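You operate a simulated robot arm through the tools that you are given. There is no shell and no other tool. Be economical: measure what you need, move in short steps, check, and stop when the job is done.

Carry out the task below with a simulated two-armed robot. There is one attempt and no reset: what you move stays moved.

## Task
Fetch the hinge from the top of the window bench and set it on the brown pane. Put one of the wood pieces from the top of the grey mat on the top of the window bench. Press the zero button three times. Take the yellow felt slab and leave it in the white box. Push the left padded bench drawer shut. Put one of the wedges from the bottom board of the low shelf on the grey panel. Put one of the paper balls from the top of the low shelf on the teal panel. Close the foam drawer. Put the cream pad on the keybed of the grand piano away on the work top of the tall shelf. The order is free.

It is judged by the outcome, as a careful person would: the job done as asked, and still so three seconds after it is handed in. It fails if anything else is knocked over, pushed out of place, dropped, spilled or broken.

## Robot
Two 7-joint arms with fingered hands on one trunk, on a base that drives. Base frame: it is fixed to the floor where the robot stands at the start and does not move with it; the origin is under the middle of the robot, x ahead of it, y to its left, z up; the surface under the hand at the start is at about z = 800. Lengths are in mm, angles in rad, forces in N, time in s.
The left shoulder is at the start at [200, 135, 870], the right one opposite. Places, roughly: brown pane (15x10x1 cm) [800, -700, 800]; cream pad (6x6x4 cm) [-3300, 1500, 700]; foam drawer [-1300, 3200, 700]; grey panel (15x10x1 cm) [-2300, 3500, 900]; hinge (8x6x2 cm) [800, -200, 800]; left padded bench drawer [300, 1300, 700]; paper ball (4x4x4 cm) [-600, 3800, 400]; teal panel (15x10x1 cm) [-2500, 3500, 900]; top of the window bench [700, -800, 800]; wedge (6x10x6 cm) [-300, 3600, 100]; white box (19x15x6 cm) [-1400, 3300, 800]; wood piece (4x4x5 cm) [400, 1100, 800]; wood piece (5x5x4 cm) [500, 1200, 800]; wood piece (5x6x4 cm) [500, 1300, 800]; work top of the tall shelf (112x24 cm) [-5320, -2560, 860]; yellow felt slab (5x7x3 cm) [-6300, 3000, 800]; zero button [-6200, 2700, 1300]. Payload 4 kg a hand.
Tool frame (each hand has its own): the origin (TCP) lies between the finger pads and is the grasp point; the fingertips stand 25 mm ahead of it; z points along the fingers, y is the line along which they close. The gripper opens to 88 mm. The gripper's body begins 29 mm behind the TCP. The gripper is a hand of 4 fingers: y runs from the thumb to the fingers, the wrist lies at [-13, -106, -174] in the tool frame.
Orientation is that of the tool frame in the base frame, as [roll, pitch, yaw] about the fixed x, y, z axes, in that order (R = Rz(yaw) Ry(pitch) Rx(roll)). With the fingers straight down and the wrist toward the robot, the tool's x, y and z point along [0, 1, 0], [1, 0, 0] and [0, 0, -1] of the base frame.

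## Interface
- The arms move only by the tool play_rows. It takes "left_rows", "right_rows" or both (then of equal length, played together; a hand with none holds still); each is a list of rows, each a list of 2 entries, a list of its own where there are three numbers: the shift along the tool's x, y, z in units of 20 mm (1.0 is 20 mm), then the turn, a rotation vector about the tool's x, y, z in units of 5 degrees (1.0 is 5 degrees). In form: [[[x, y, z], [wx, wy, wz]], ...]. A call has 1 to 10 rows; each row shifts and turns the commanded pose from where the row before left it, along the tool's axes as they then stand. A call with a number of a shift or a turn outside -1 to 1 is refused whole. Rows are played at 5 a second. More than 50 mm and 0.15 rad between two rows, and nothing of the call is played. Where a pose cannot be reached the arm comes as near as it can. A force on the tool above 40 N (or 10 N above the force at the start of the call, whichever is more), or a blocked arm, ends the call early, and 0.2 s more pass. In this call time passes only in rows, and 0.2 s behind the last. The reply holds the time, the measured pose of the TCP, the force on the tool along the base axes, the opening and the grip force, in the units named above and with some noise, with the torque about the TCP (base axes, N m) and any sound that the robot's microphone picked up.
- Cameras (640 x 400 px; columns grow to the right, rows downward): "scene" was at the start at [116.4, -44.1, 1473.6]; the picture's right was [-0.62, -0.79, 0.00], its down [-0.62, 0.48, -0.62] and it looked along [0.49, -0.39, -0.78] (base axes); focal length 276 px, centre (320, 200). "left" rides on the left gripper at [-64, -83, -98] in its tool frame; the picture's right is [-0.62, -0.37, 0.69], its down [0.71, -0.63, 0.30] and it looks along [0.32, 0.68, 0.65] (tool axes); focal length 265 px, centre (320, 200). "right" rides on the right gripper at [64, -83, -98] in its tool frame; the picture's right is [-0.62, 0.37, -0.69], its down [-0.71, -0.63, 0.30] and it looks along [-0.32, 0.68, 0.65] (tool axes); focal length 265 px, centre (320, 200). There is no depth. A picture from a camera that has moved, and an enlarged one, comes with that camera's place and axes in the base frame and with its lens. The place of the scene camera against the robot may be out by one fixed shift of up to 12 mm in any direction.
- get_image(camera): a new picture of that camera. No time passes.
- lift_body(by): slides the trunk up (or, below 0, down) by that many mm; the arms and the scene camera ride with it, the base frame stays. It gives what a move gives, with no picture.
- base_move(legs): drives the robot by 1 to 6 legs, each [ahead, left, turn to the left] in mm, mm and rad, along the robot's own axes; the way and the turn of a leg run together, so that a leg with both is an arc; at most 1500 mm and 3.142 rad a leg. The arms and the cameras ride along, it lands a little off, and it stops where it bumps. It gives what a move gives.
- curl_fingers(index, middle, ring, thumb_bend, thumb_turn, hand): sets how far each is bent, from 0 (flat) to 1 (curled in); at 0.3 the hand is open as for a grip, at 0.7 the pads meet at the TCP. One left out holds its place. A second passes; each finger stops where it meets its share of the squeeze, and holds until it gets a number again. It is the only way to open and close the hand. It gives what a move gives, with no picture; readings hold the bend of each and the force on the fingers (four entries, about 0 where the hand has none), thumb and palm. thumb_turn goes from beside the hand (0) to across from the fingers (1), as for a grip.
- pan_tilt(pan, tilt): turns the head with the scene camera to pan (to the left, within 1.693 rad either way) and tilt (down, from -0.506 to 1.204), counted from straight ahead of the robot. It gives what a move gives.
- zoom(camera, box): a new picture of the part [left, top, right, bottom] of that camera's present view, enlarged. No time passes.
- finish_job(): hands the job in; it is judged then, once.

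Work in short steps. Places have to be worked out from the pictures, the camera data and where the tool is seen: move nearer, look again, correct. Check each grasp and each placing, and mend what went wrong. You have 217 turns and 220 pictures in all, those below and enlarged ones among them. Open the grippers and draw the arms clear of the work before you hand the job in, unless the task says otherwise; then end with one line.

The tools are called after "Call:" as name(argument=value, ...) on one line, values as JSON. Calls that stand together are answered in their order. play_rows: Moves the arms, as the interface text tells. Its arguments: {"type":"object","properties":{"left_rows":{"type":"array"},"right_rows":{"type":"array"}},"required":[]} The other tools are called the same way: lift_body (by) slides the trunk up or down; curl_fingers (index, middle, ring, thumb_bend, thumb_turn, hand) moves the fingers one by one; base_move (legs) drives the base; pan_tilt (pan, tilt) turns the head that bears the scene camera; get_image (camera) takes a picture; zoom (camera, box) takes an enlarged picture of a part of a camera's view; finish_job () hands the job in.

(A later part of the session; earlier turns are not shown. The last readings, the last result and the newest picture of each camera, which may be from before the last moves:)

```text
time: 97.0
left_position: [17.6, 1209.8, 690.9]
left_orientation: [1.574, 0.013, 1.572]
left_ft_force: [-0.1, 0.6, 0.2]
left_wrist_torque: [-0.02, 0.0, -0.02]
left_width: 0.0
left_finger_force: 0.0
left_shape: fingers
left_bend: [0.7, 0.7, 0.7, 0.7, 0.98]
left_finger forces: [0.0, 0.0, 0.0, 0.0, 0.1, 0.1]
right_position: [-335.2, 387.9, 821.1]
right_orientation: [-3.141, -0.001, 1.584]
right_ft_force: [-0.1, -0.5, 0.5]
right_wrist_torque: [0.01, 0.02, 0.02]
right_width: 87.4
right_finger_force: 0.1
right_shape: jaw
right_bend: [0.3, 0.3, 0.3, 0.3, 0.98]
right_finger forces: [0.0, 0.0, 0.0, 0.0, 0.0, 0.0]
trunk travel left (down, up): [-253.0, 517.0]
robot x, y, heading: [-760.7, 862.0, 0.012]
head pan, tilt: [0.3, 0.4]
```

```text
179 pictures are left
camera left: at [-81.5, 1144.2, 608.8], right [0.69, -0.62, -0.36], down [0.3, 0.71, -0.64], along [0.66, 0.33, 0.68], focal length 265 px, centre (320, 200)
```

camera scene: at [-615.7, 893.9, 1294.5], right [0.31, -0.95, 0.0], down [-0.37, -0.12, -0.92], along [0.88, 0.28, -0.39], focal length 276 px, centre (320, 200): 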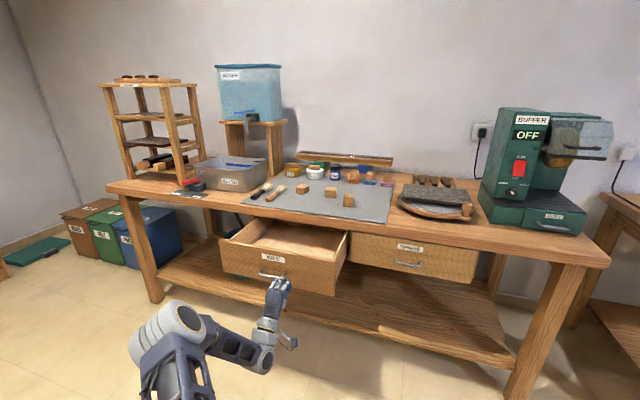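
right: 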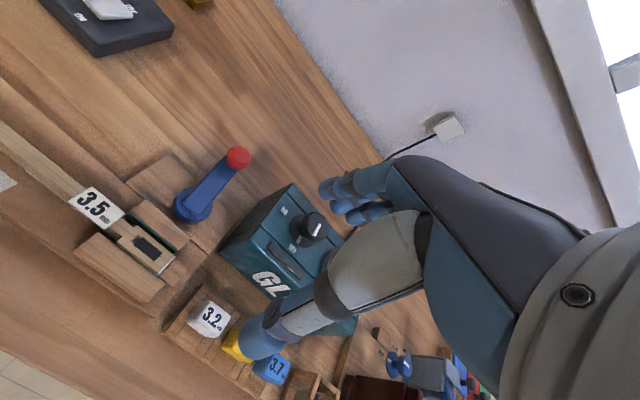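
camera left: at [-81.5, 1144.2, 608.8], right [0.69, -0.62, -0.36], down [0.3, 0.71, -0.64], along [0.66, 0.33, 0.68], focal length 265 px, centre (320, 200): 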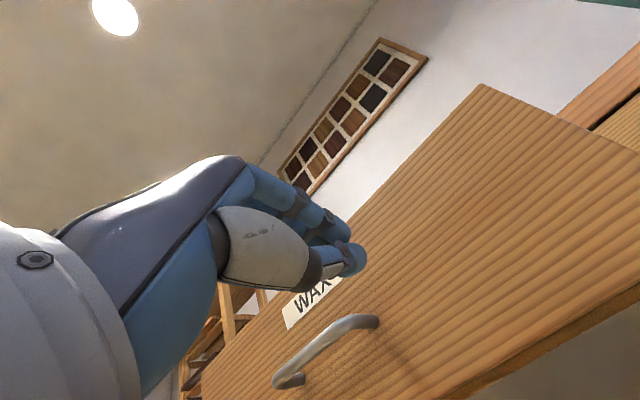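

The fingertips are about 50 mm from the drawer face, right of the handle. I drive ahead to push it in.

Call:
base_move(legs=[[210, 0, -0.01]])

Call:
get_image(camera="scene")

```text
time: 98.6
left_position: [226.0, 1199.1, 690.0]
left_orientation: [1.574, 0.012, 1.557]
left_ft_force: [-0.2, 0.0, 0.1]
left_wrist_torque: [-0.03, 0.01, -0.01]
left_width: 0.1
left_finger_force: 0.0
left_shape: fingers
left_bend: [0.7, 0.7, 0.7, 0.7, 0.98]
left_finger forces: [0.0, 0.0, 0.0, 0.0, 0.0, 0.1]
right_position: [-137.3, 383.9, 821.4]
right_orientation: [-3.14, 0.0, 1.569]
right_ft_force: [0.0, 0.0, -0.4]
right_wrist_torque: [0.01, 0.02, 0.03]
right_width: 87.5
right_finger_force: 0.1
right_shape: jaw
right_bend: [0.3, 0.3, 0.3, 0.3, 0.98]
right_finger forces: [0.0, 0.0, 0.0, 0.0, 0.1, 0.0]
trunk travel left (down, up): [-253.0, 517.0]
robot x, y, heading: [-556.7, 863.2, -0.003]
head pan, tilt: [0.3, 0.4]
```

```text
178 pictures are left
camera scene: at [-411.4, 892.7, 1294.5], right [0.29, -0.96, 0.0], down [-0.37, -0.11, -0.92], along [0.88, 0.27, -0.39], focal length 276 px, centre (320, 200)
```

scene: 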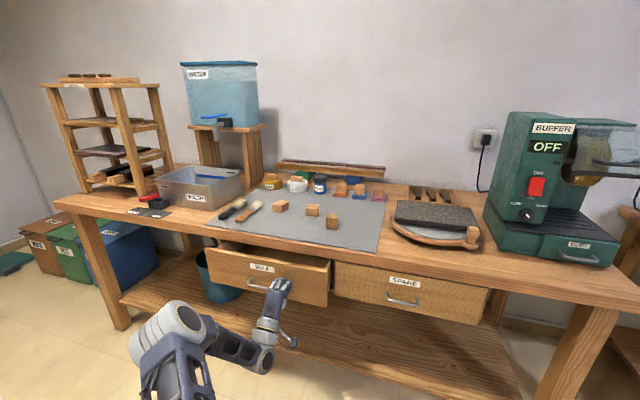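

The drawer is moving in, still some 60–80 mm out. I keep pushing.

Call:
base_move(legs=[[90, 0, 0]])

Call:
get_image(camera="scene")

```text
time: 99.7
left_position: [294.9, 1199.9, 688.8]
left_orientation: [1.569, 0.017, 1.554]
left_ft_force: [-4.3, -1.0, 0.6]
left_wrist_torque: [0.02, -0.01, -0.04]
left_width: 0.0
left_finger_force: 2.8
left_shape: fingers
left_bend: [0.7, 0.7, 0.7, 0.71, 0.97]
left_finger forces: [2.2, 0.5, 0.0, 0.0, 3.4, 0.0]
right_position: [-63.4, 382.4, 819.9]
right_orientation: [-3.141, -0.002, 1.569]
right_ft_force: [0.1, -0.4, -0.5]
right_wrist_torque: [-0.01, -0.02, -0.01]
right_width: 88.0
right_finger_force: 0.0
right_shape: jaw
right_bend: [0.3, 0.3, 0.3, 0.3, 0.98]
right_finger forces: [0.0, 0.0, 0.0, 0.0, 0.1, 0.0]
trunk travel left (down, up): [-253.0, 517.0]
robot x, y, heading: [-483.9, 862.2, -0.003]
head pan, tilt: [0.3, 0.4]
stopped in leg 1: the force on the tool passed its limit at 100 N (the readings are from after the stop); the commanded pose is now the measured one
```

```text
177 pictures are left
camera scene: at [-338.3, 892.7, 1294.5], right [0.29, -0.96, 0.0], down [-0.37, -0.11, -0.92], along [0.88, 0.27, -0.39], focal length 276 px, centre (320, 200)
```

scene: 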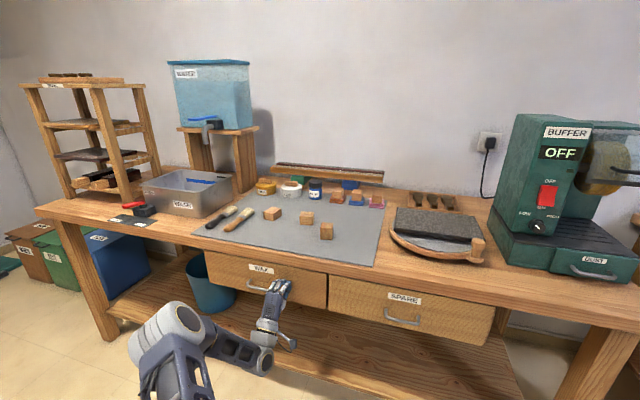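

The drawer is flush now (stopped at 100 N). I back off, raise the trunk and turn the left hand downward again for the wood piece at about [458, 1112].

Call:
base_move(legs=[[-250, 0, 0]])

Call:
lift_body(by=280)

Call:
play_rows(left_rows=[[[0, 0, 0], [1, 0, 0]], [[0, 0, 0], [1, 0, 0]], [[0, 0, 0], [1, 0, 0]], [[0, 0, 0], [1, 0, 0]], [[0, 0, 0], [1, 0, 0]], [[0, 0, 0], [1, 0, 0]], [[0, 0, 0], [1, 0, 0]], [[0, 0, 0], [1, 0, 0]], [[0, 0, 0], [1, 0, 0]], [[0, 0, 0], [1, 0, 0]]])

Call:
play_rows(left_rows=[[[0, 0, 0], [1, 0, 0]], [[0, 0, 0], [1, 0, 0]], [[0, 0, 0], [1, 0, 0]], [[0, 0, 0], [1, 0, 0]], [[0, 0, 0], [1, 0, 0]], [[0, 0, 0], [1, 0, 0]], [[0, 0, 0], [1, 0, 0]], [[0, 0, 0], [1, 0, 0]]])

Call:
curl_fingers(hand="left", index=0.3, middle=0.3, ring=0.3, thumb_bend=0.3)

```text
time: 101.5
left_position: [39.9, 1194.7, 691.0]
left_orientation: [1.569, 0.014, 1.548]
left_ft_force: [-0.2, -0.5, 0.1]
left_wrist_torque: [-0.01, 0.0, -0.02]
left_width: 0.0
left_finger_force: 0.2
left_shape: fingers
left_bend: [0.7, 0.7, 0.7, 0.7, 0.97]
left_finger forces: [0.0, 0.1, 0.1, 0.0, 0.0, 0.1]
right_position: [-326.3, 381.9, 819.7]
right_orientation: [3.141, -0.001, 1.563]
right_ft_force: [0.7, 0.1, -0.2]
right_wrist_torque: [0.01, 0.01, 0.01]
right_width: 87.8
right_finger_force: 0.1
right_shape: jaw
right_bend: [0.3, 0.3, 0.3, 0.3, 0.98]
right_finger forces: [0.0, 0.0, 0.0, 0.1, 0.1, 0.0]
trunk travel left (down, up): [-253.0, 517.0]
robot x, y, heading: [-742.4, 862.9, -0.01]
head pan, tilt: [0.3, 0.4]
```

```text
time: 104.4
left_position: [39.2, 1194.8, 970.3]
left_orientation: [1.569, 0.016, 1.548]
left_ft_force: [-0.5, 0.2, -0.4]
left_wrist_torque: [-0.01, 0.03, 0.01]
left_width: 0.0
left_finger_force: 0.0
left_shape: fingers
left_bend: [0.7, 0.7, 0.7, 0.7, 0.97]
left_finger forces: [0.0, 0.0, 0.0, 0.1, 0.0, 0.1]
right_position: [-324.9, 381.9, 1100.5]
right_orientation: [-3.141, 0.001, 1.562]
right_ft_force: [0.4, 0.4, -0.6]
right_wrist_torque: [-0.02, 0.01, 0.0]
right_width: 87.5
right_finger_force: 0.0
right_shape: jaw
right_bend: [0.3, 0.3, 0.3, 0.3, 0.98]
right_finger forces: [0.0, 0.0, 0.0, 0.0, 0.0, 0.0]
trunk travel left (down, up): [-533.0, 237.0]
robot x, y, heading: [-740.3, 864.5, -0.012]
head pan, tilt: [0.3, 0.4]
```

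```text
time: 106.6
left_position: [40.4, 1193.7, 969.5]
left_orientation: [2.444, 0.016, 1.546]
left_ft_force: [0.6, -0.5, 0.6]
left_wrist_torque: [-0.02, 0.05, 0.0]
left_width: 0.0
left_finger_force: 0.0
left_shape: fingers
left_bend: [0.7, 0.7, 0.7, 0.7, 0.97]
left_finger forces: [0.1, 0.1, 0.0, 0.0, 0.0, 0.0]
right_position: [-326.5, 383.2, 1101.0]
right_orientation: [-3.141, 0.0, 1.563]
right_ft_force: [-0.6, 0.2, -0.7]
right_wrist_torque: [0.03, -0.01, -0.01]
right_width: 87.8
right_finger_force: 0.1
right_shape: jaw
right_bend: [0.3, 0.3, 0.3, 0.3, 0.98]
right_finger forces: [0.1, 0.0, 0.0, 0.0, 0.0, 0.0]
trunk travel left (down, up): [-533.0, 237.0]
robot x, y, heading: [-742.1, 865.1, -0.008]
head pan, tilt: [0.3, 0.4]
```

```text
time: 108.4
left_position: [40.9, 1195.8, 969.8]
left_orientation: [3.14, 0.016, 1.547]
left_ft_force: [0.2, 0.6, 0.2]
left_wrist_torque: [-0.04, 0.02, 0.01]
left_width: 0.0
left_finger_force: 0.0
left_shape: fingers
left_bend: [0.7, 0.7, 0.7, 0.7, 0.97]
left_finger forces: [0.0, 0.1, 0.1, 0.0, 0.0, 0.0]
right_position: [-326.2, 384.0, 1100.5]
right_orientation: [-3.14, 0.001, 1.563]
right_ft_force: [0.3, 0.4, 0.6]
right_wrist_torque: [0.01, -0.01, 0.01]
right_width: 87.8
right_finger_force: 0.1
right_shape: jaw
right_bend: [0.3, 0.3, 0.3, 0.3, 0.98]
right_finger forces: [0.1, 0.0, 0.0, 0.0, 0.0, 0.1]
trunk travel left (down, up): [-533.0, 237.0]
robot x, y, heading: [-741.3, 861.3, -0.003]
head pan, tilt: [0.3, 0.4]
```

```text
time: 109.4
left_position: [40.0, 1196.0, 967.9]
left_orientation: [3.14, 0.014, 1.546]
left_ft_force: [1.0, -0.4, 0.1]
left_wrist_torque: [0.0, -0.01, 0.02]
left_width: 84.7
left_finger_force: 0.1
left_shape: fingers
left_bend: [0.3, 0.3, 0.3, 0.3, 0.97]
left_finger forces: [0.0, 0.1, 0.1, 0.0, 0.0, 0.1]
right_position: [-326.2, 381.9, 1101.3]
right_orientation: [3.141, 0.001, 1.562]
right_ft_force: [0.5, 0.3, 0.6]
right_wrist_torque: [-0.02, 0.0, 0.0]
right_width: 87.7
right_finger_force: 0.0
right_shape: jaw
right_bend: [0.3, 0.3, 0.3, 0.3, 0.98]
right_finger forces: [0.0, 0.1, 0.0, 0.1, 0.1, 0.0]
trunk travel left (down, up): [-533.0, 237.0]
robot x, y, heading: [-743.0, 864.7, -0.006]
head pan, tilt: [0.3, 0.4]
```

I drive so the left hand stands above the wood piece, then look.

Call:
base_move(legs=[[400, -80, 0]])

Call:
get_image(camera="left")

```text
time: 111.9
left_position: [444.7, 1105.5, 968.7]
left_orientation: [3.139, 0.014, 1.537]
left_ft_force: [-0.4, -0.3, -0.2]
left_wrist_torque: [-0.01, 0.0, 0.0]
left_width: 84.4
left_finger_force: 0.0
left_shape: fingers
left_bend: [0.3, 0.3, 0.3, 0.3, 0.97]
left_finger forces: [0.1, 0.0, 0.0, 0.0, 0.0, 0.1]
right_position: [73.4, 293.4, 1101.1]
right_orientation: [3.141, 0.0, 1.555]
right_ft_force: [-0.1, -0.1, 0.7]
right_wrist_torque: [0.01, 0.01, 0.02]
right_width: 87.7
right_finger_force: 0.1
right_shape: jaw
right_bend: [0.3, 0.3, 0.3, 0.3, 0.98]
right_finger forces: [0.0, 0.0, 0.1, 0.0, 0.0, 0.0]
trunk travel left (down, up): [-533.0, 237.0]
robot x, y, heading: [-336.9, 782.0, -0.019]
head pan, tilt: [0.3, 0.4]
```

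```text
176 pictures are left
camera left: at [360.4, 1045.5, 1068.3], right [-0.39, -0.62, -0.68], down [-0.61, 0.73, -0.32], along [0.69, 0.29, -0.66], focal length 265 px, centre (320, 200)
```

left: 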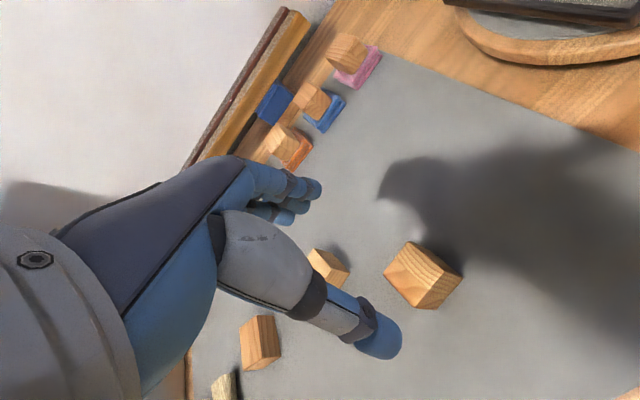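

The target piece is centred at about [447, 1107], right under the hand, rotated ~10°. I align and descend.

Call:
play_rows(left_rows=[[[0.05, 0.1, 1], [0, 0, -1]], [[0, 0, 1], [0, 0, -1]], [[0, 0, 1], [0, 0, 0]], [[0, 0, 1], [0, 0, 0]], [[0, 0, 1], [0, 0, 0]], [[0, 0, 1], [0, 0, 0]]])

Call:
get_image(camera="left")

```text
time: 113.3
left_position: [448.7, 1104.7, 847.6]
left_orientation: [-3.142, 0.016, 1.712]
left_ft_force: [0.2, -0.5, 0.3]
left_wrist_torque: [-0.03, -0.03, -0.02]
left_width: 84.4
left_finger_force: 0.1
left_shape: fingers
left_bend: [0.3, 0.3, 0.3, 0.3, 0.97]
left_finger forces: [0.0, 0.0, 0.0, 0.0, 0.0, 0.0]
right_position: [72.8, 294.4, 1101.0]
right_orientation: [3.14, 0.0, 1.553]
right_ft_force: [-0.4, 0.2, -0.5]
right_wrist_torque: [0.03, 0.01, 0.03]
right_width: 87.8
right_finger_force: 0.0
right_shape: jaw
right_bend: [0.3, 0.3, 0.3, 0.3, 0.98]
right_finger forces: [0.0, 0.1, 0.0, 0.0, 0.0, 0.0]
trunk travel left (down, up): [-533.0, 237.0]
robot x, y, heading: [-337.1, 780.4, -0.023]
head pan, tilt: [0.3, 0.4]
```

```text
175 pictures are left
camera left: at [374.2, 1031.0, 948.5], right [-0.28, -0.68, -0.68], down [-0.72, 0.61, -0.32], along [0.63, 0.41, -0.66], focal length 265 px, centre (320, 200)
```

left: 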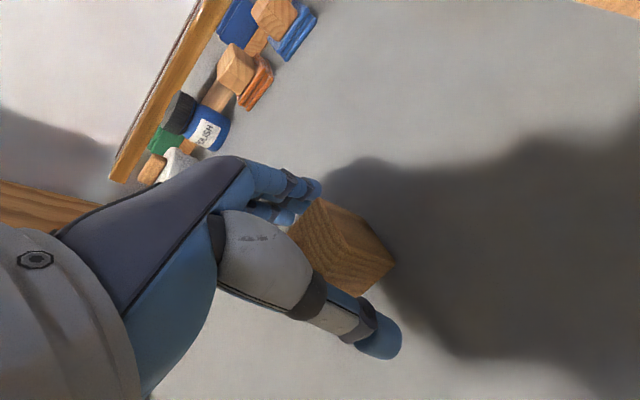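

The block is centred between thumb and fingers. I lower 17 mm and close.

Call:
play_rows(left_rows=[[[0, 0, 0.5], [0, 0, 0]], [[0, 0, 0.4], [0, 0, 0]]])

Call:
curl_fingers(hand="left", index=0.65, middle=0.65, ring=0.65, thumb_bend=0.65)

Call:
play_rows(left_rows=[[[0, 0, -0.5], [0, 0, 0]], [[0, 0, -1], [0, 0, 0]], [[0, 0, -1], [0, 0, 0]], [[0, 0, -1], [0, 0, 0]], [[0, 0, -1], [0, 0, 0]], [[0, 0, -1], [0, 0, 0]], [[0, 0, -1], [0, 0, 0]], [[0, 0, -1], [0, 0, 0]], [[0, 0, -1], [0, 0, 0]]])

Call:
get_image(camera="left")

```text
time: 113.9
left_position: [448.9, 1104.1, 831.4]
left_orientation: [3.14, 0.015, 1.713]
left_ft_force: [-0.9, 0.0, 6.4]
left_wrist_torque: [0.13, -0.27, 0.05]
left_width: 84.5
left_finger_force: 3.6
left_shape: fingers
left_bend: [0.3, 0.3, 0.3, 0.3, 0.97]
left_finger forces: [0.0, 6.7, 0.0, 0.1, 0.1, 0.0]
right_position: [74.0, 295.6, 1101.3]
right_orientation: [-3.142, -0.001, 1.554]
right_ft_force: [-0.6, 0.4, 1.1]
right_wrist_torque: [0.03, 0.02, 0.03]
right_width: 87.8
right_finger_force: 0.1
right_shape: jaw
right_bend: [0.3, 0.3, 0.3, 0.3, 0.98]
right_finger forces: [0.1, 0.1, 0.0, 0.0, 0.1, 0.1]
trunk travel left (down, up): [-533.0, 237.0]
robot x, y, heading: [-340.6, 778.6, -0.015]
head pan, tilt: [0.3, 0.4]
```

```text
time: 114.9
left_position: [448.9, 1102.6, 834.3]
left_orientation: [3.134, 0.015, 1.712]
left_ft_force: [8.4, -0.9, 28.4]
left_wrist_torque: [0.25, -1.27, -0.1]
left_width: 33.6
left_finger_force: 23.3
left_shape: fingers
left_bend: [0.54, 0.38, 0.59, 0.55, 0.96]
left_finger forces: [13.3, 20.1, 4.1, 0.1, 9.9, 0.0]
right_position: [72.7, 293.3, 1099.5]
right_orientation: [3.142, 0.0, 1.553]
right_ft_force: [0.0, -0.4, -0.2]
right_wrist_torque: [0.03, 0.03, -0.03]
right_width: 87.6
right_finger_force: 0.1
right_shape: jaw
right_bend: [0.3, 0.3, 0.3, 0.3, 0.98]
right_finger forces: [0.0, 0.1, 0.0, 0.1, 0.1, 0.0]
trunk travel left (down, up): [-533.0, 237.0]
robot x, y, heading: [-336.5, 778.6, -0.021]
head pan, tilt: [0.3, 0.4]
```

```text
time: 116.9
left_position: [448.1, 1108.3, 1001.0]
left_orientation: [3.141, 0.016, 1.712]
left_ft_force: [0.3, -0.1, 0.3]
left_wrist_torque: [0.01, -0.01, 0.02]
left_width: 33.3
left_finger_force: 10.2
left_shape: fingers
left_bend: [0.55, 0.5, 0.59, 0.55, 0.96]
left_finger forces: [6.3, 0.0, 3.7, 0.0, 9.9, 0.1]
right_position: [73.6, 294.3, 1101.1]
right_orientation: [3.141, 0.0, 1.553]
right_ft_force: [-1.2, -0.3, 0.2]
right_wrist_torque: [-0.01, 0.0, 0.01]
right_width: 87.6
right_finger_force: 0.0
right_shape: jaw
right_bend: [0.3, 0.3, 0.3, 0.3, 0.98]
right_finger forces: [0.0, 0.0, 0.1, 0.0, 0.1, 0.0]
trunk travel left (down, up): [-533.0, 237.0]
robot x, y, heading: [-336.2, 782.3, -0.015]
head pan, tilt: [0.3, 0.4]
```

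```text
174 pictures are left
camera left: at [374.8, 1034.3, 1100.2], right [-0.28, -0.68, -0.68], down [-0.72, 0.61, -0.31], along [0.63, 0.41, -0.66], focal length 265 px, centre (320, 200)
```

left: 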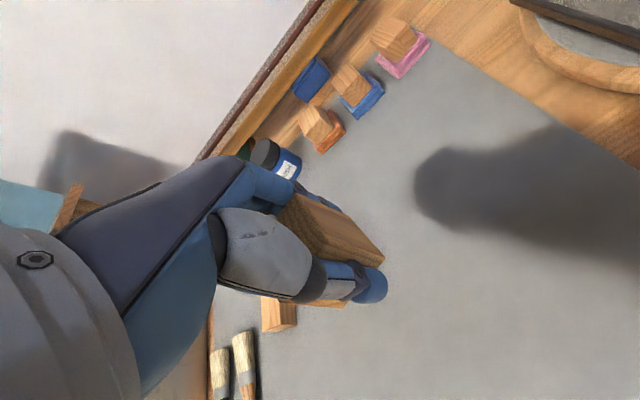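

The wood piece is held. I raise, back away, and drive to the window bench, aiming for the free area near [785, -430].

Call:
lift_body(by=120)

Call:
base_move(legs=[[-560, 0, 0.015], [0, -1300, 0], [0, -230, 0]])

Call:
base_move(legs=[[600, 0, 0]])

Call:
get_image(camera="left")

Call:
get_image(camera="scene")

```text
time: 118.4
left_position: [447.0, 1107.1, 1118.9]
left_orientation: [3.141, 0.015, 1.713]
left_ft_force: [0.1, -1.1, -0.2]
left_wrist_torque: [-0.01, -0.03, 0.0]
left_width: 33.2
left_finger_force: 10.5
left_shape: fingers
left_bend: [0.55, 0.5, 0.59, 0.55, 0.96]
left_finger forces: [6.4, 0.1, 3.7, 0.0, 10.0, 0.1]
right_position: [73.5, 293.9, 1221.5]
right_orientation: [-3.141, 0.0, 1.553]
right_ft_force: [0.7, -0.2, -0.2]
right_wrist_torque: [-0.01, 0.01, -0.02]
right_width: 87.5
right_finger_force: 0.0
right_shape: jaw
right_bend: [0.3, 0.3, 0.3, 0.3, 0.98]
right_finger forces: [0.1, 0.0, 0.1, 0.1, 0.1, 0.1]
trunk travel left (down, up): [-653.0, 117.0]
robot x, y, heading: [-335.5, 777.1, -0.02]
head pan, tilt: [0.3, 0.4]
```

```text
time: 129.2
left_position: [-103.6, -383.5, 1120.0]
left_orientation: [-3.14, 0.016, 1.774]
left_ft_force: [0.5, -0.4, 0.6]
left_wrist_torque: [0.02, 0.01, 0.0]
left_width: 33.2
left_finger_force: 10.0
left_shape: fingers
left_bend: [0.55, 0.5, 0.59, 0.55, 0.96]
left_finger forces: [6.3, 0.0, 3.7, 0.0, 10.0, 0.0]
right_position: [-426.0, -1218.7, 1222.0]
right_orientation: [-3.141, 0.001, 1.618]
right_ft_force: [-0.6, 0.8, 0.2]
right_wrist_torque: [-0.01, 0.01, -0.01]
right_width: 87.6
right_finger_force: 0.0
right_shape: jaw
right_bend: [0.3, 0.3, 0.3, 0.3, 0.98]
right_finger forces: [0.0, 0.0, 0.0, 0.1, 0.0, 0.0]
trunk travel left (down, up): [-653.0, 117.0]
robot x, y, heading: [-865.4, -761.8, 0.042]
head pan, tilt: [0.3, 0.4]
```

```text
time: 132.5
left_position: [497.6, -372.5, 1120.8]
left_orientation: [3.141, 0.016, 1.761]
left_ft_force: [0.5, 0.1, 0.0]
left_wrist_torque: [0.02, 0.0, 0.0]
left_width: 33.0
left_finger_force: 10.4
left_shape: fingers
left_bend: [0.55, 0.5, 0.59, 0.55, 0.96]
left_finger forces: [6.3, 0.0, 3.6, 0.0, 10.1, 0.1]
right_position: [161.8, -1202.2, 1221.9]
right_orientation: [-3.141, 0.001, 1.605]
right_ft_force: [0.5, 0.4, -0.2]
right_wrist_torque: [0.03, 0.0, 0.03]
right_width: 87.7
right_finger_force: 0.1
right_shape: jaw
right_bend: [0.3, 0.3, 0.3, 0.3, 0.98]
right_finger forces: [0.0, 0.1, 0.0, 0.0, 0.1, 0.0]
trunk travel left (down, up): [-653.0, 117.0]
robot x, y, heading: [-274.6, -739.4, 0.031]
head pan, tilt: [0.3, 0.4]
```

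```text
173 pictures are left
camera left: at [427.7, -449.2, 1219.9], right [-0.24, -0.69, -0.68], down [-0.75, 0.58, -0.31], along [0.61, 0.44, -0.66], focal length 265 px, centre (320, 200)
```

left: 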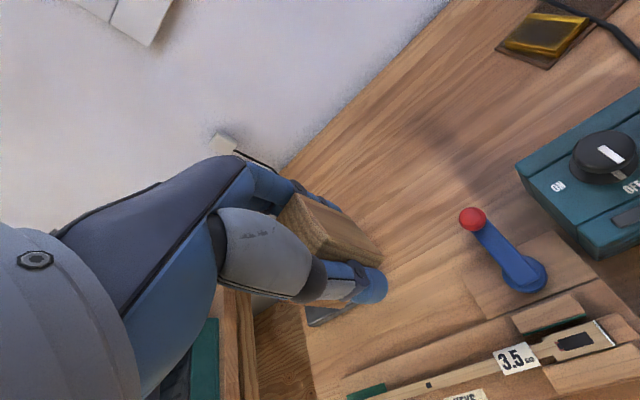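

```text
172 pictures are left
camera scene: at [-128.4, -702.5, 1694.5], right [0.32, -0.95, 0.0], down [-0.37, -0.13, -0.92], along [0.87, 0.3, -0.39], focal length 276 px, centre (320, 200)
```

scene: 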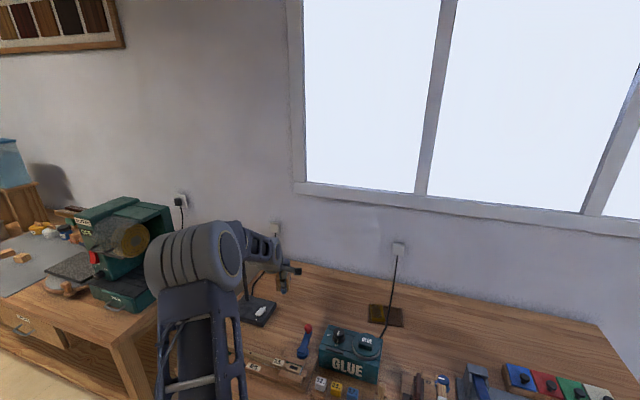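

The free area behind the blue lever is clear. I drive the remaining way and lower the trunk.

Call:
base_move(legs=[[265, -50, -0.03]])

Call:
lift_body(by=-200)

Call:
get_image(camera="left")

```text
time: 134.4
left_position: [773.1, -441.4, 1120.2]
left_orientation: [-3.138, 0.015, 1.729]
left_ft_force: [0.4, -0.6, -0.7]
left_wrist_torque: [0.0, -0.01, -0.03]
left_width: 33.2
left_finger_force: 10.0
left_shape: fingers
left_bend: [0.55, 0.5, 0.59, 0.55, 0.96]
left_finger forces: [6.3, 0.0, 3.7, 0.0, 10.0, 0.0]
right_position: [412.4, -1262.0, 1220.4]
right_orientation: [3.14, 0.0, 1.57]
right_ft_force: [0.2, -0.1, 0.1]
right_wrist_torque: [-0.01, -0.02, 0.01]
right_width: 87.7
right_finger_force: 0.1
right_shape: jaw
right_bend: [0.3, 0.3, 0.3, 0.3, 0.98]
right_finger forces: [0.0, 0.1, 0.1, 0.1, 0.1, 0.0]
trunk travel left (down, up): [-653.0, 117.0]
robot x, y, heading: [-9.3, -782.4, -0.003]
head pan, tilt: [0.3, 0.4]
```

```text
time: 136.6
left_position: [775.4, -442.2, 920.1]
left_orientation: [-3.141, 0.014, 1.727]
left_ft_force: [0.0, -0.2, -0.2]
left_wrist_torque: [0.0, -0.01, -0.01]
left_width: 33.1
left_finger_force: 9.9
left_shape: fingers
left_bend: [0.55, 0.5, 0.59, 0.55, 0.96]
left_finger forces: [6.3, 0.0, 3.7, 0.0, 10.1, 0.0]
right_position: [411.5, -1262.4, 1021.1]
right_orientation: [3.14, 0.001, 1.57]
right_ft_force: [0.1, 0.2, -0.2]
right_wrist_torque: [0.04, 0.0, 0.02]
right_width: 87.6
right_finger_force: 0.0
right_shape: jaw
right_bend: [0.3, 0.3, 0.3, 0.3, 0.98]
right_finger forces: [0.1, 0.0, 0.1, 0.0, 0.0, 0.0]
trunk travel left (down, up): [-453.0, 317.0]
robot x, y, heading: [-6.9, -781.8, -0.005]
head pan, tilt: [0.3, 0.4]
```

```text
171 pictures are left
camera left: at [701.8, -516.6, 1020.0], right [-0.27, -0.68, -0.68], down [-0.73, 0.6, -0.31], along [0.63, 0.42, -0.66], focal length 265 px, centre (320, 200)
```

left: 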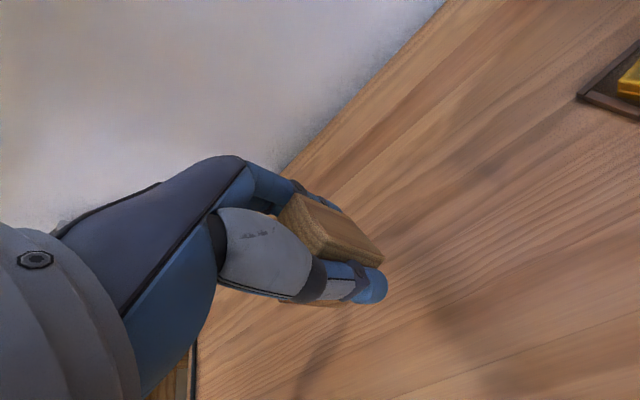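

Free surface below. I lower to ~842, then in fine steps until contact.

Call:
play_rows(left_rows=[[[0, 0, 1], [0, 0, 0]], [[0, 0, 1], [0, 0, 0]], [[0, 0, 1], [0, 0, 0]], [[0, 0, 0.8], [0, 0, 0]]])

Call:
play_rows(left_rows=[[[0, 0, 0.1], [0, 0, 0]], [[0, 0, 0.1], [0, 0, 0]], [[0, 0, 0.1], [0, 0, 0]], [[0, 0, 0.1], [0, 0, 0]]])

Call:
get_image(camera="left")

```text
time: 137.6
left_position: [772.8, -443.6, 842.3]
left_orientation: [-3.14, 0.014, 1.726]
left_ft_force: [-0.5, -0.3, 0.0]
left_wrist_torque: [0.02, 0.01, 0.01]
left_width: 33.2
left_finger_force: 10.4
left_shape: fingers
left_bend: [0.55, 0.5, 0.59, 0.55, 0.96]
left_finger forces: [6.4, 0.1, 3.6, 0.1, 10.0, 0.1]
right_position: [412.9, -1260.5, 1021.6]
right_orientation: [3.141, 0.001, 1.57]
right_ft_force: [0.3, -0.9, -0.2]
right_wrist_torque: [-0.01, 0.02, -0.04]
right_width: 87.9
right_finger_force: 0.1
right_shape: jaw
right_bend: [0.3, 0.3, 0.3, 0.3, 0.98]
right_finger forces: [0.1, 0.0, 0.0, 0.1, 0.0, 0.0]
trunk travel left (down, up): [-453.0, 317.0]
robot x, y, heading: [-7.2, -781.5, -0.0]
head pan, tilt: [0.3, 0.4]
```

```text
time: 138.6
left_position: [774.1, -442.4, 834.9]
left_orientation: [3.14, 0.016, 1.726]
left_ft_force: [-0.7, -0.1, 0.0]
left_wrist_torque: [0.01, 0.0, -0.01]
left_width: 33.2
left_finger_force: 10.0
left_shape: fingers
left_bend: [0.55, 0.5, 0.59, 0.55, 0.96]
left_finger forces: [6.3, 0.0, 3.8, 0.0, 10.0, 0.0]
right_position: [412.3, -1261.8, 1022.3]
right_orientation: [-3.141, 0.0, 1.57]
right_ft_force: [1.0, 0.4, -0.3]
right_wrist_torque: [0.01, -0.04, -0.02]
right_width: 87.6
right_finger_force: 0.0
right_shape: jaw
right_bend: [0.3, 0.3, 0.3, 0.3, 0.98]
right_finger forces: [0.0, 0.0, 0.0, 0.0, 0.0, 0.0]
trunk travel left (down, up): [-453.0, 317.0]
robot x, y, heading: [-11.5, -781.1, 0.004]
head pan, tilt: [0.3, 0.4]
```

```text
170 pictures are left
camera left: at [702.0, -517.6, 935.6], right [-0.27, -0.68, -0.68], down [-0.73, 0.6, -0.31], along [0.63, 0.42, -0.66], focal length 265 px, centre (320, 200)
```

left: 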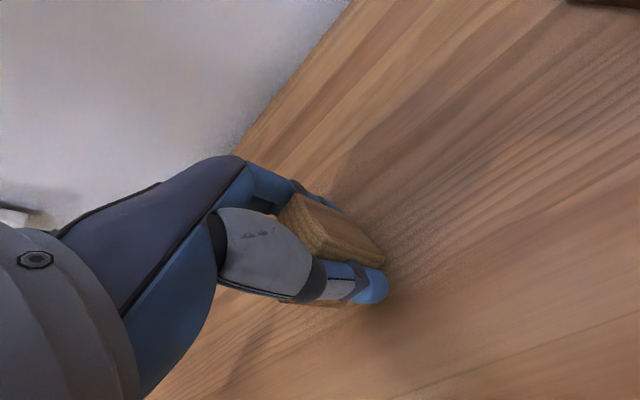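

No contact yet; I go on down.

Call:
play_rows(left_rows=[[[0, 0, 0.1], [0, 0, 0]], [[0, 0, 0.1], [0, 0, 0]], [[0, 0, 0.1], [0, 0, 0]], [[0, 0, 0.1], [0, 0, 0]]])

```text
time: 139.6
left_position: [775.9, -442.5, 829.2]
left_orientation: [3.139, 0.015, 1.729]
left_ft_force: [1.0, -0.8, 7.9]
left_wrist_torque: [0.09, -0.22, -0.02]
left_width: 33.4
left_finger_force: 14.3
left_shape: fingers
left_bend: [0.55, 0.5, 0.59, 0.55, 0.96]
left_finger forces: [6.2, 8.0, 3.7, 0.0, 9.9, 0.0]
right_position: [412.8, -1260.7, 1020.2]
right_orientation: [-3.141, 0.0, 1.571]
right_ft_force: [-1.0, -0.5, 0.5]
right_wrist_torque: [0.0, 0.0, -0.02]
right_width: 87.4
right_finger_force: 0.1
right_shape: jaw
right_bend: [0.3, 0.3, 0.3, 0.3, 0.98]
right_finger forces: [0.0, 0.0, 0.0, 0.0, 0.0, 0.1]
trunk travel left (down, up): [-453.0, 317.0]
robot x, y, heading: [-9.0, -780.6, -0.004]
head pan, tilt: [0.3, 0.4]
```

Contact near bench level. I release and lift off.

Call:
curl_fingers(hand="left", index=0.3, middle=0.3, ring=0.3, thumb_bend=0.3)

Call:
play_rows(left_rows=[[[0, 0, -0.5], [0, 0, 0]], [[0, 0, -1], [0, 0, 0]], [[0, 0, -1], [0, 0, 0]], [[0, 0, -1], [0, 0, 0]], [[0, 0, -1], [0, 0, 0]], [[0, 0, -1], [0, 0, 0]], [[0, 0, -1], [0, 0, 0]]])

Call:
get_image(camera="left")

```text
time: 140.6
left_position: [775.1, -443.2, 826.8]
left_orientation: [-3.14, 0.014, 1.729]
left_ft_force: [0.5, 0.8, 0.0]
left_wrist_torque: [0.01, 0.0, 0.02]
left_width: 84.5
left_finger_force: 0.0
left_shape: fingers
left_bend: [0.3, 0.3, 0.3, 0.3, 0.97]
left_finger forces: [0.1, 0.1, 0.0, 0.0, 0.0, 0.0]
right_position: [412.0, -1261.5, 1021.4]
right_orientation: [-3.14, 0.003, 1.571]
right_ft_force: [-0.2, 0.0, -0.7]
right_wrist_torque: [-0.03, -0.01, -0.01]
right_width: 87.8
right_finger_force: 0.0
right_shape: jaw
right_bend: [0.3, 0.3, 0.3, 0.3, 0.98]
right_finger forces: [0.0, 0.0, 0.1, 0.0, 0.1, 0.1]
trunk travel left (down, up): [-453.0, 317.0]
robot x, y, heading: [-8.8, -788.2, -0.002]
head pan, tilt: [0.3, 0.4]
```

```text
time: 142.2
left_position: [775.2, -441.2, 959.0]
left_orientation: [-3.141, 0.016, 1.727]
left_ft_force: [-0.4, -0.2, -0.7]
left_wrist_torque: [-0.04, -0.03, -0.03]
left_width: 84.2
left_finger_force: 0.0
left_shape: fingers
left_bend: [0.3, 0.3, 0.3, 0.3, 0.97]
left_finger forces: [0.1, 0.0, 0.0, 0.1, 0.0, 0.0]
right_position: [412.1, -1261.5, 1021.5]
right_orientation: [-3.141, -0.001, 1.57]
right_ft_force: [1.1, -0.6, 0.1]
right_wrist_torque: [-0.02, 0.03, 0.0]
right_width: 87.8
right_finger_force: 0.2
right_shape: jaw
right_bend: [0.3, 0.3, 0.3, 0.3, 0.98]
right_finger forces: [0.1, 0.0, 0.1, 0.1, 0.1, 0.0]
trunk travel left (down, up): [-453.0, 317.0]
robot x, y, heading: [-11.3, -779.9, -0.002]
head pan, tilt: [0.3, 0.4]
```

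```text
169 pictures are left
camera left: at [701.3, -515.2, 1058.6], right [-0.27, -0.68, -0.68], down [-0.73, 0.6, -0.31], along [0.63, 0.42, -0.66], focal length 265 px, centre (320, 200)
```

left: 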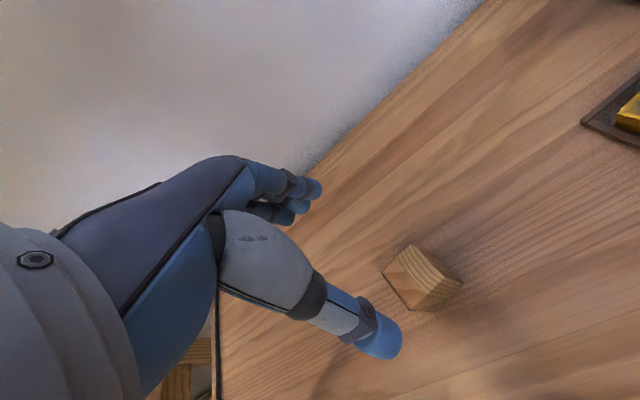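

The wood piece stands on the window bench. Next the low shelf near [-450, 3700]: I raise, back off, drive left and turn to face +y.

Call:
lift_body(by=150)

Call:
base_move(legs=[[-900, 0, 0], [0, 1450, 0], [0, 1000, 0], [0, 0, 1.57]])

Call:
pan_tilt(pan=0, tilt=0.4)

Call:
get_image(camera="scene")

```text
time: 143.9
left_position: [772.8, -440.9, 1107.5]
left_orientation: [-3.14, 0.014, 1.728]
left_ft_force: [-0.8, 0.1, -0.1]
left_wrist_torque: [-0.01, 0.02, 0.02]
left_width: 84.4
left_finger_force: 0.0
left_shape: fingers
left_bend: [0.3, 0.3, 0.3, 0.3, 0.97]
left_finger forces: [0.0, 0.1, 0.0, 0.1, 0.0, 0.1]
right_position: [411.6, -1261.4, 1170.2]
right_orientation: [-3.141, -0.001, 1.571]
right_ft_force: [-0.4, -0.5, 0.0]
right_wrist_torque: [0.03, -0.01, 0.0]
right_width: 87.6
right_finger_force: 0.1
right_shape: jaw
right_bend: [0.3, 0.3, 0.3, 0.3, 0.98]
right_finger forces: [0.0, 0.1, 0.0, 0.0, 0.0, 0.1]
trunk travel left (down, up): [-603.0, 167.0]
robot x, y, heading: [-11.1, -780.2, -0.004]
head pan, tilt: [0.3, 0.4]
```

```text
time: 164.3
left_position: [-1207.9, 2497.9, 1108.1]
left_orientation: [-3.138, 0.016, -2.985]
left_ft_force: [0.0, -0.3, 0.4]
left_wrist_torque: [-0.01, 0.0, -0.02]
left_width: 84.4
left_finger_force: 0.1
left_shape: fingers
left_bend: [0.3, 0.3, 0.3, 0.3, 0.97]
left_finger forces: [0.0, 0.0, 0.0, 0.0, 0.0, 0.0]
right_position: [-387.3, 2135.1, 1170.7]
right_orientation: [-3.141, 0.0, 3.141]
right_ft_force: [0.0, -0.4, 0.1]
right_wrist_torque: [0.0, 0.01, 0.04]
right_width: 87.7
right_finger_force: 0.0
right_shape: jaw
right_bend: [0.3, 0.3, 0.3, 0.3, 0.98]
right_finger forces: [0.1, 0.0, 0.0, 0.0, 0.0, 0.1]
trunk travel left (down, up): [-603.0, 167.0]
robot x, y, heading: [-865.7, 1717.2, 1.569]
head pan, tilt: [0.3, 0.4]
```

```text
time: 165.1
left_position: [-1207.8, 2500.0, 1109.2]
left_orientation: [-3.14, 0.014, -2.984]
left_ft_force: [-0.1, -0.5, 0.0]
left_wrist_torque: [-0.04, 0.0, -0.03]
left_width: 84.4
left_finger_force: 0.0
left_shape: fingers
left_bend: [0.3, 0.3, 0.3, 0.3, 0.97]
left_finger forces: [0.1, 0.0, 0.0, 0.0, 0.1, 0.0]
right_position: [-387.2, 2135.0, 1171.1]
right_orientation: [-3.14, 0.0, 3.139]
right_ft_force: [-0.4, -0.1, 0.1]
right_wrist_torque: [0.02, -0.02, -0.01]
right_width: 87.9
right_finger_force: 0.1
right_shape: jaw
right_bend: [0.3, 0.3, 0.3, 0.3, 0.98]
right_finger forces: [0.1, 0.0, 0.0, 0.1, 0.1, 0.0]
trunk travel left (down, up): [-603.0, 167.0]
robot x, y, heading: [-868.4, 1716.8, 1.571]
head pan, tilt: [0.0, 0.4]
```

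```text
168 pictures are left
camera scene: at [-870.0, 1871.6, 1644.5], right [1.0, 0.0, 0.0], down [0.0, -0.39, -0.92], along [0.0, 0.92, -0.39], focal length 276 px, centre (320, 200)
```

scene: 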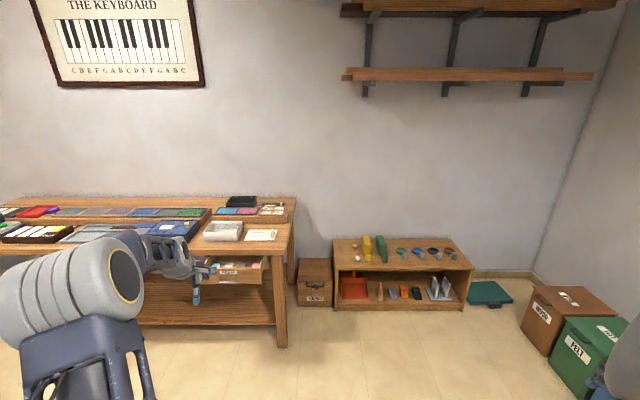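

Call:
zoom(camera="scene", box=[320, 220, 490, 320])

Call:
zoom(camera="scene", box=[0, 190, 310, 300])

```text
3.76 times, centred on (405, 270) of scene
camera zoom: at [-870.0, 1871.6, 1644.5], right [1.0, 0.0, 0.0], down [0.0, -0.39, -0.92], along [0.0, 0.92, -0.39], focal length 1038 px, centre (0, -64)
```

zoom: 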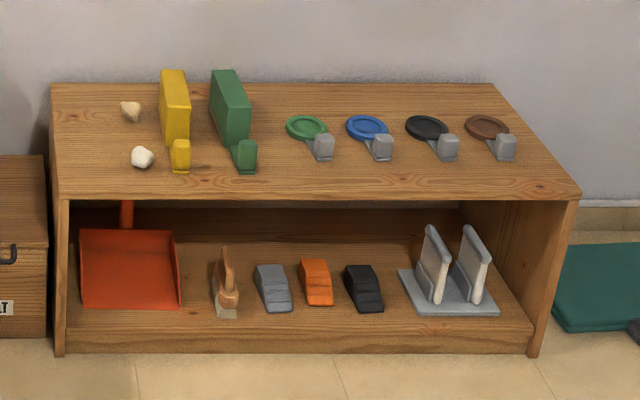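

```text
2.06 times, centred on (155, 245) of scene
camera zoom: at [-870.0, 1871.6, 1644.5], right [1.0, 0.0, 0.0], down [0.0, -0.39, -0.92], along [0.0, 0.92, -0.39], focal length 569 px, centre (661, 107)
```

zoom: 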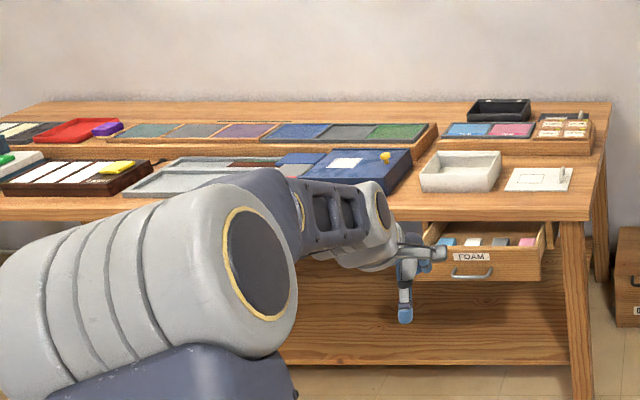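

Low shelf: paper balls at about [-584, 3620] and [-589, 3795] on top (z≈420); grey wedge at about [-297, 3594] on the bottom board. I'll take a ball with the right hand and the wedge with the left, gripped sideways; first I reshape both arms here in free space.

Call:
play_rows(left_rows=[[[0, -1, 0], [0, 0, 0.2]], [[0, -1, 0], [0, 0, 0.2]], [[0, -1, 0], [0, 0, 0.2]], [[0, -1, 0], [0, 0, 0.2]], [[0, -1, 0], [0, 0, 0.2]], [[0, -1, 0], [0, 0, 0.2]], [[0, -1, 0], [0, 0, 0.2]], [[0, -1, 0], [0, 0, 0.2]], [[0, -1, 0], [0, 0, 0.1]], [[0, -1, 0], [0, 0, 0.1]]], right_rows=[[[0, 1, 0], [0, 0, 0]], [[0, 1, 0], [0, 0, 0]], [[0, 1, 0], [0, 0, 0]], [[0, 1, 0], [0, 0, 0]], [[0, 1, 0], [0, 0, 0]], [[0, 1, 0], [0, 0, 0]], [[0, 1, 0], [0, 0, 0]], [[0, 1, 0], [0, 0, 0]], [[0, 1, 0], [0, 0, 0]], [[0, 1, 0], [0, 0, 0]]])

Call:
play_rows(left_rows=[[[0, 0, 0], [-0.55, 0.55, 0.953]], [[0, 0, 0], [-0.55, 0.55, 0.953]], [[0, 0, 0], [-0.55, 0.55, 0.953]], [[0, 0, 0], [-0.55, 0.55, 0.953]], [[0, 0, 0], [-0.55, 0.55, 0.953]], [[0, 0, 0], [-0.55, 0.55, 0.953]], [[0, 0, 0], [-0.55, 0.55, 0.953]], [[0, 0, 0], [-0.55, 0.55, 0.953]], [[0, 0, 0], [-0.55, 0.55, 0.953]]], right_rows=[[[0.5, 1, 0], [0, 0, 0]], [[0.5, 1, 0], [0, 0, 0]], [[0.5, 1, 0], [0, 0, 0]], [[0.5, 1, 0], [0, 0, 0]], [[0.5, 1, 0], [0, 0, 0]], [[0.5, 1, 0], [0, 0, 0]], [[0.5, 1, 0], [0, 0, 0]], [[0.5, 1, 0], [0, 0, 0]], [[0.5, 1, 0], [0, 0, 0]]])

Call:
play_rows(left_rows=[[[0, 0, 0], [-0.55, 0.55, 0.953]], [[0, 0, 0], [-0.55, 0.55, 0.953]], [[0, 0, 0], [-0.55, 0.55, 0.953]], [[0, 0, 0], [-0.55, 0.55, 0.953]], [[0, 0, 0], [-0.55, 0.55, 0.953]], [[0, 0, 0], [-0.55, 0.55, 0.953]], [[0, 0, 0], [-0.55, 0.55, 0.953]], [[0, 0, 0], [-0.55, 0.55, 0.953]]], right_rows=[[[0, 0, 1], [0, 0, 0]], [[0, 0, 1], [0, 0, 0]], [[0, 0, 1], [0, 0, 0]], [[0, 0, 1], [0, 0, 0]], [[0, 0, 1], [0, 0, 0]], [[0, 0, 1], [0, 0, 0]], [[0, 0, 1], [0, 0, 0]], [[0, 0, 1], [0, 0, 0]]])

Call:
get_image(camera="left")

```text
time: 167.3
left_position: [-1189.2, 2300.6, 1109.2]
left_orientation: [3.139, 0.016, 3.139]
left_ft_force: [-1.0, 0.3, -0.1]
left_wrist_torque: [0.0, 0.0, 0.03]
left_width: 84.6
left_finger_force: 0.0
left_shape: fingers
left_bend: [0.3, 0.3, 0.3, 0.3, 0.97]
left_finger forces: [0.0, 0.0, 0.1, 0.0, 0.0, 0.1]
right_position: [-386.7, 2337.0, 1169.1]
right_orientation: [-3.14, 0.0, 3.14]
right_ft_force: [-0.5, -0.2, -0.3]
right_wrist_torque: [0.02, -0.01, -0.02]
right_width: 87.5
right_finger_force: 0.0
right_shape: jaw
right_bend: [0.3, 0.3, 0.3, 0.3, 0.98]
right_finger forces: [0.1, 0.0, 0.0, 0.1, 0.0, 0.0]
trunk travel left (down, up): [-603.0, 167.0]
robot x, y, heading: [-867.4, 1717.0, 1.569]
head pan, tilt: [0.0, 0.4]
```

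```text
time: 169.3
left_position: [-1190.9, 2298.5, 1108.8]
left_orientation: [2.869, -0.536, 2.449]
left_ft_force: [0.8, 0.1, 0.0]
left_wrist_torque: [0.0, 0.01, 0.03]
left_width: 84.3
left_finger_force: 0.1
left_shape: fingers
left_bend: [0.3, 0.3, 0.3, 0.3, 0.97]
left_finger forces: [0.1, 0.1, 0.0, 0.1, 0.0, 0.0]
right_position: [-476.2, 2517.1, 1169.0]
right_orientation: [3.142, 0.0, 3.14]
right_ft_force: [-0.5, -0.1, 0.1]
right_wrist_torque: [0.04, 0.0, 0.01]
right_width: 87.7
right_finger_force: 0.0
right_shape: jaw
right_bend: [0.3, 0.3, 0.3, 0.3, 0.98]
right_finger forces: [0.0, 0.1, 0.1, 0.0, 0.0, 0.1]
trunk travel left (down, up): [-603.0, 167.0]
robot x, y, heading: [-865.9, 1715.1, 1.568]
head pan, tilt: [0.0, 0.4]
```

```text
time: 171.1
left_position: [-1192.8, 2297.1, 1108.8]
left_orientation: [3.113, -1.052, 1.591]
left_ft_force: [0.7, 0.2, -0.7]
left_wrist_torque: [0.01, -0.03, 0.01]
left_width: 84.4
left_finger_force: 0.0
left_shape: fingers
left_bend: [0.3, 0.3, 0.3, 0.3, 0.97]
left_finger forces: [0.1, 0.0, 0.0, 0.0, 0.0, 0.1]
right_position: [-477.6, 2514.8, 1009.4]
right_orientation: [-3.14, 0.0, 3.141]
right_ft_force: [-0.1, -0.3, 0.7]
right_wrist_torque: [0.02, 0.01, -0.01]
right_width: 87.8
right_finger_force: 0.0
right_shape: jaw
right_bend: [0.3, 0.3, 0.3, 0.3, 0.98]
right_finger forces: [0.0, 0.0, 0.0, 0.0, 0.0, 0.1]
trunk travel left (down, up): [-603.0, 167.0]
robot x, y, heading: [-866.7, 1712.5, 1.568]
head pan, tilt: [0.0, 0.4]
```

```text
165 pictures are left
camera left: at [-1276.3, 2182.7, 1100.4], right [-0.35, 0.29, -0.89], down [-0.63, 0.62, 0.46], along [0.69, 0.73, -0.03], focal length 265 px, centre (320, 200)
```

left: 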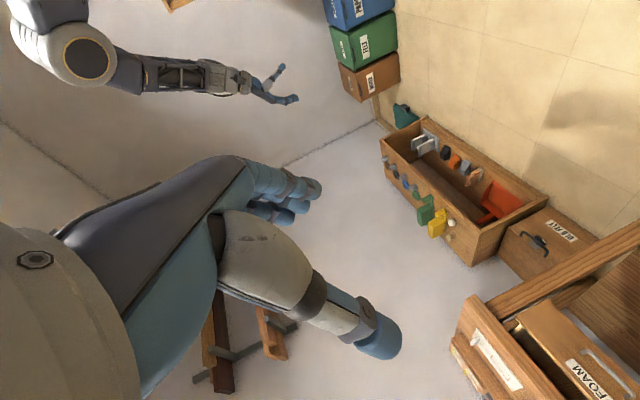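

Both arms are shaped. I bring both hands toward the middle, so the left arm stays clear of the foam bench when I approach the shelf.

Call:
play_rows(left_rows=[[[0, 1, 0], [0, 0, 0]], [[0, 1, 0], [0, 0, 0]], [[0, 1, 0], [0, 0, 0]], [[0, 1, 0], [0, 0, 0]], [[0, 1, 0], [0, 0, 0]], [[0, 0.5, 0], [0, 0, 0]], [[0, 0, 0], [0, 0, 0]], [[0, 0, 0], [0, 0, 0]], [[0, 0, 0], [0, 0, 0]], [[0, 0, 0], [0, 0, 0]]], right_rows=[[[1, 0, 0], [0, 0, 0]], [[1, 0, 0], [0, 0, 0]], [[1, 0, 0], [0, 0, 0]], [[1, 0, 0], [0, 0, 0]], [[1, 0, 0], [0, 0, 0]], [[1, 0, 0], [0, 0, 0]], [[1, 0, 0], [0, 0, 0]], [[1, 0, 0], [0, 0, 0]], [[1, 0, 0], [0, 0, 0]], [[1, 0, 0], [0, 0, 0]]])

Call:
base_move(legs=[[900, -110, 0]])

Call:
get_image(camera="right")

Call:
get_image(camera="scene")

```text
time: 173.3
left_position: [-1082.3, 2298.6, 1110.0]
left_orientation: [3.11, -1.048, 1.599]
left_ft_force: [-0.4, -0.9, -0.4]
left_wrist_torque: [-0.01, 0.0, -0.03]
left_width: 84.1
left_finger_force: 0.0
left_shape: fingers
left_bend: [0.3, 0.3, 0.3, 0.3, 0.97]
left_finger forces: [0.0, 0.1, 0.0, 0.0, 0.0, 0.0]
right_position: [-678.8, 2514.3, 1008.6]
right_orientation: [-3.141, 0.0, 3.14]
right_ft_force: [-0.2, 0.5, 0.2]
right_wrist_torque: [-0.02, 0.0, -0.01]
right_width: 88.0
right_finger_force: 0.0
right_shape: jaw
right_bend: [0.3, 0.3, 0.3, 0.3, 0.98]
right_finger forces: [0.1, 0.0, 0.0, 0.0, 0.0, 0.0]
trunk travel left (down, up): [-603.0, 167.0]
robot x, y, heading: [-865.0, 1711.5, 1.572]
head pan, tilt: [0.0, 0.4]
```

```text
time: 178.0
left_position: [-958.4, 3192.6, 1109.0]
left_orientation: [3.112, -1.049, 1.584]
left_ft_force: [-0.1, 0.9, -0.4]
left_wrist_torque: [0.02, 0.03, -0.03]
left_width: 84.5
left_finger_force: 0.0
left_shape: fingers
left_bend: [0.3, 0.3, 0.3, 0.3, 0.97]
left_finger forces: [0.0, 0.1, 0.0, 0.1, 0.0, 0.1]
right_position: [-551.1, 3404.3, 1009.1]
right_orientation: [-3.142, 0.0, 3.127]
right_ft_force: [0.6, -1.0, 0.2]
right_wrist_torque: [0.02, -0.02, 0.02]
right_width: 87.6
right_finger_force: 0.0
right_shape: jaw
right_bend: [0.3, 0.3, 0.3, 0.3, 0.98]
right_finger forces: [0.1, 0.0, 0.0, 0.0, 0.0, 0.0]
trunk travel left (down, up): [-603.0, 167.0]
robot x, y, heading: [-753.2, 2603.8, 1.553]
head pan, tilt: [0.0, 0.4]
```

```text
164 pictures are left
camera right: at [-615.1, 3323.1, 1106.8], right [0.63, 0.36, 0.69], down [0.7, -0.64, -0.3], along [0.33, 0.68, -0.65], focal length 265 px, centre (320, 200)
```

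right: 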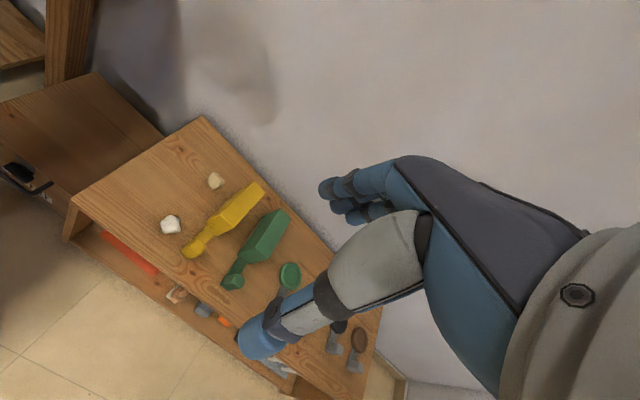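

```text
163 pictures are left
camera scene: at [-750.9, 2762.5, 1644.5], right [1.0, -0.02, 0.0], down [-0.01, -0.39, -0.92], along [0.01, 0.92, -0.39], focal length 276 px, centre (320, 200)
```

scene: 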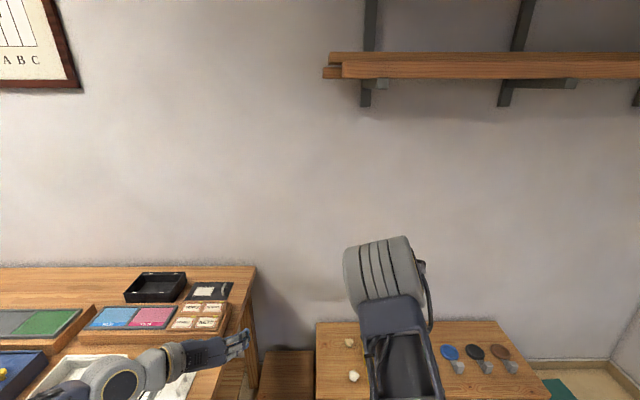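

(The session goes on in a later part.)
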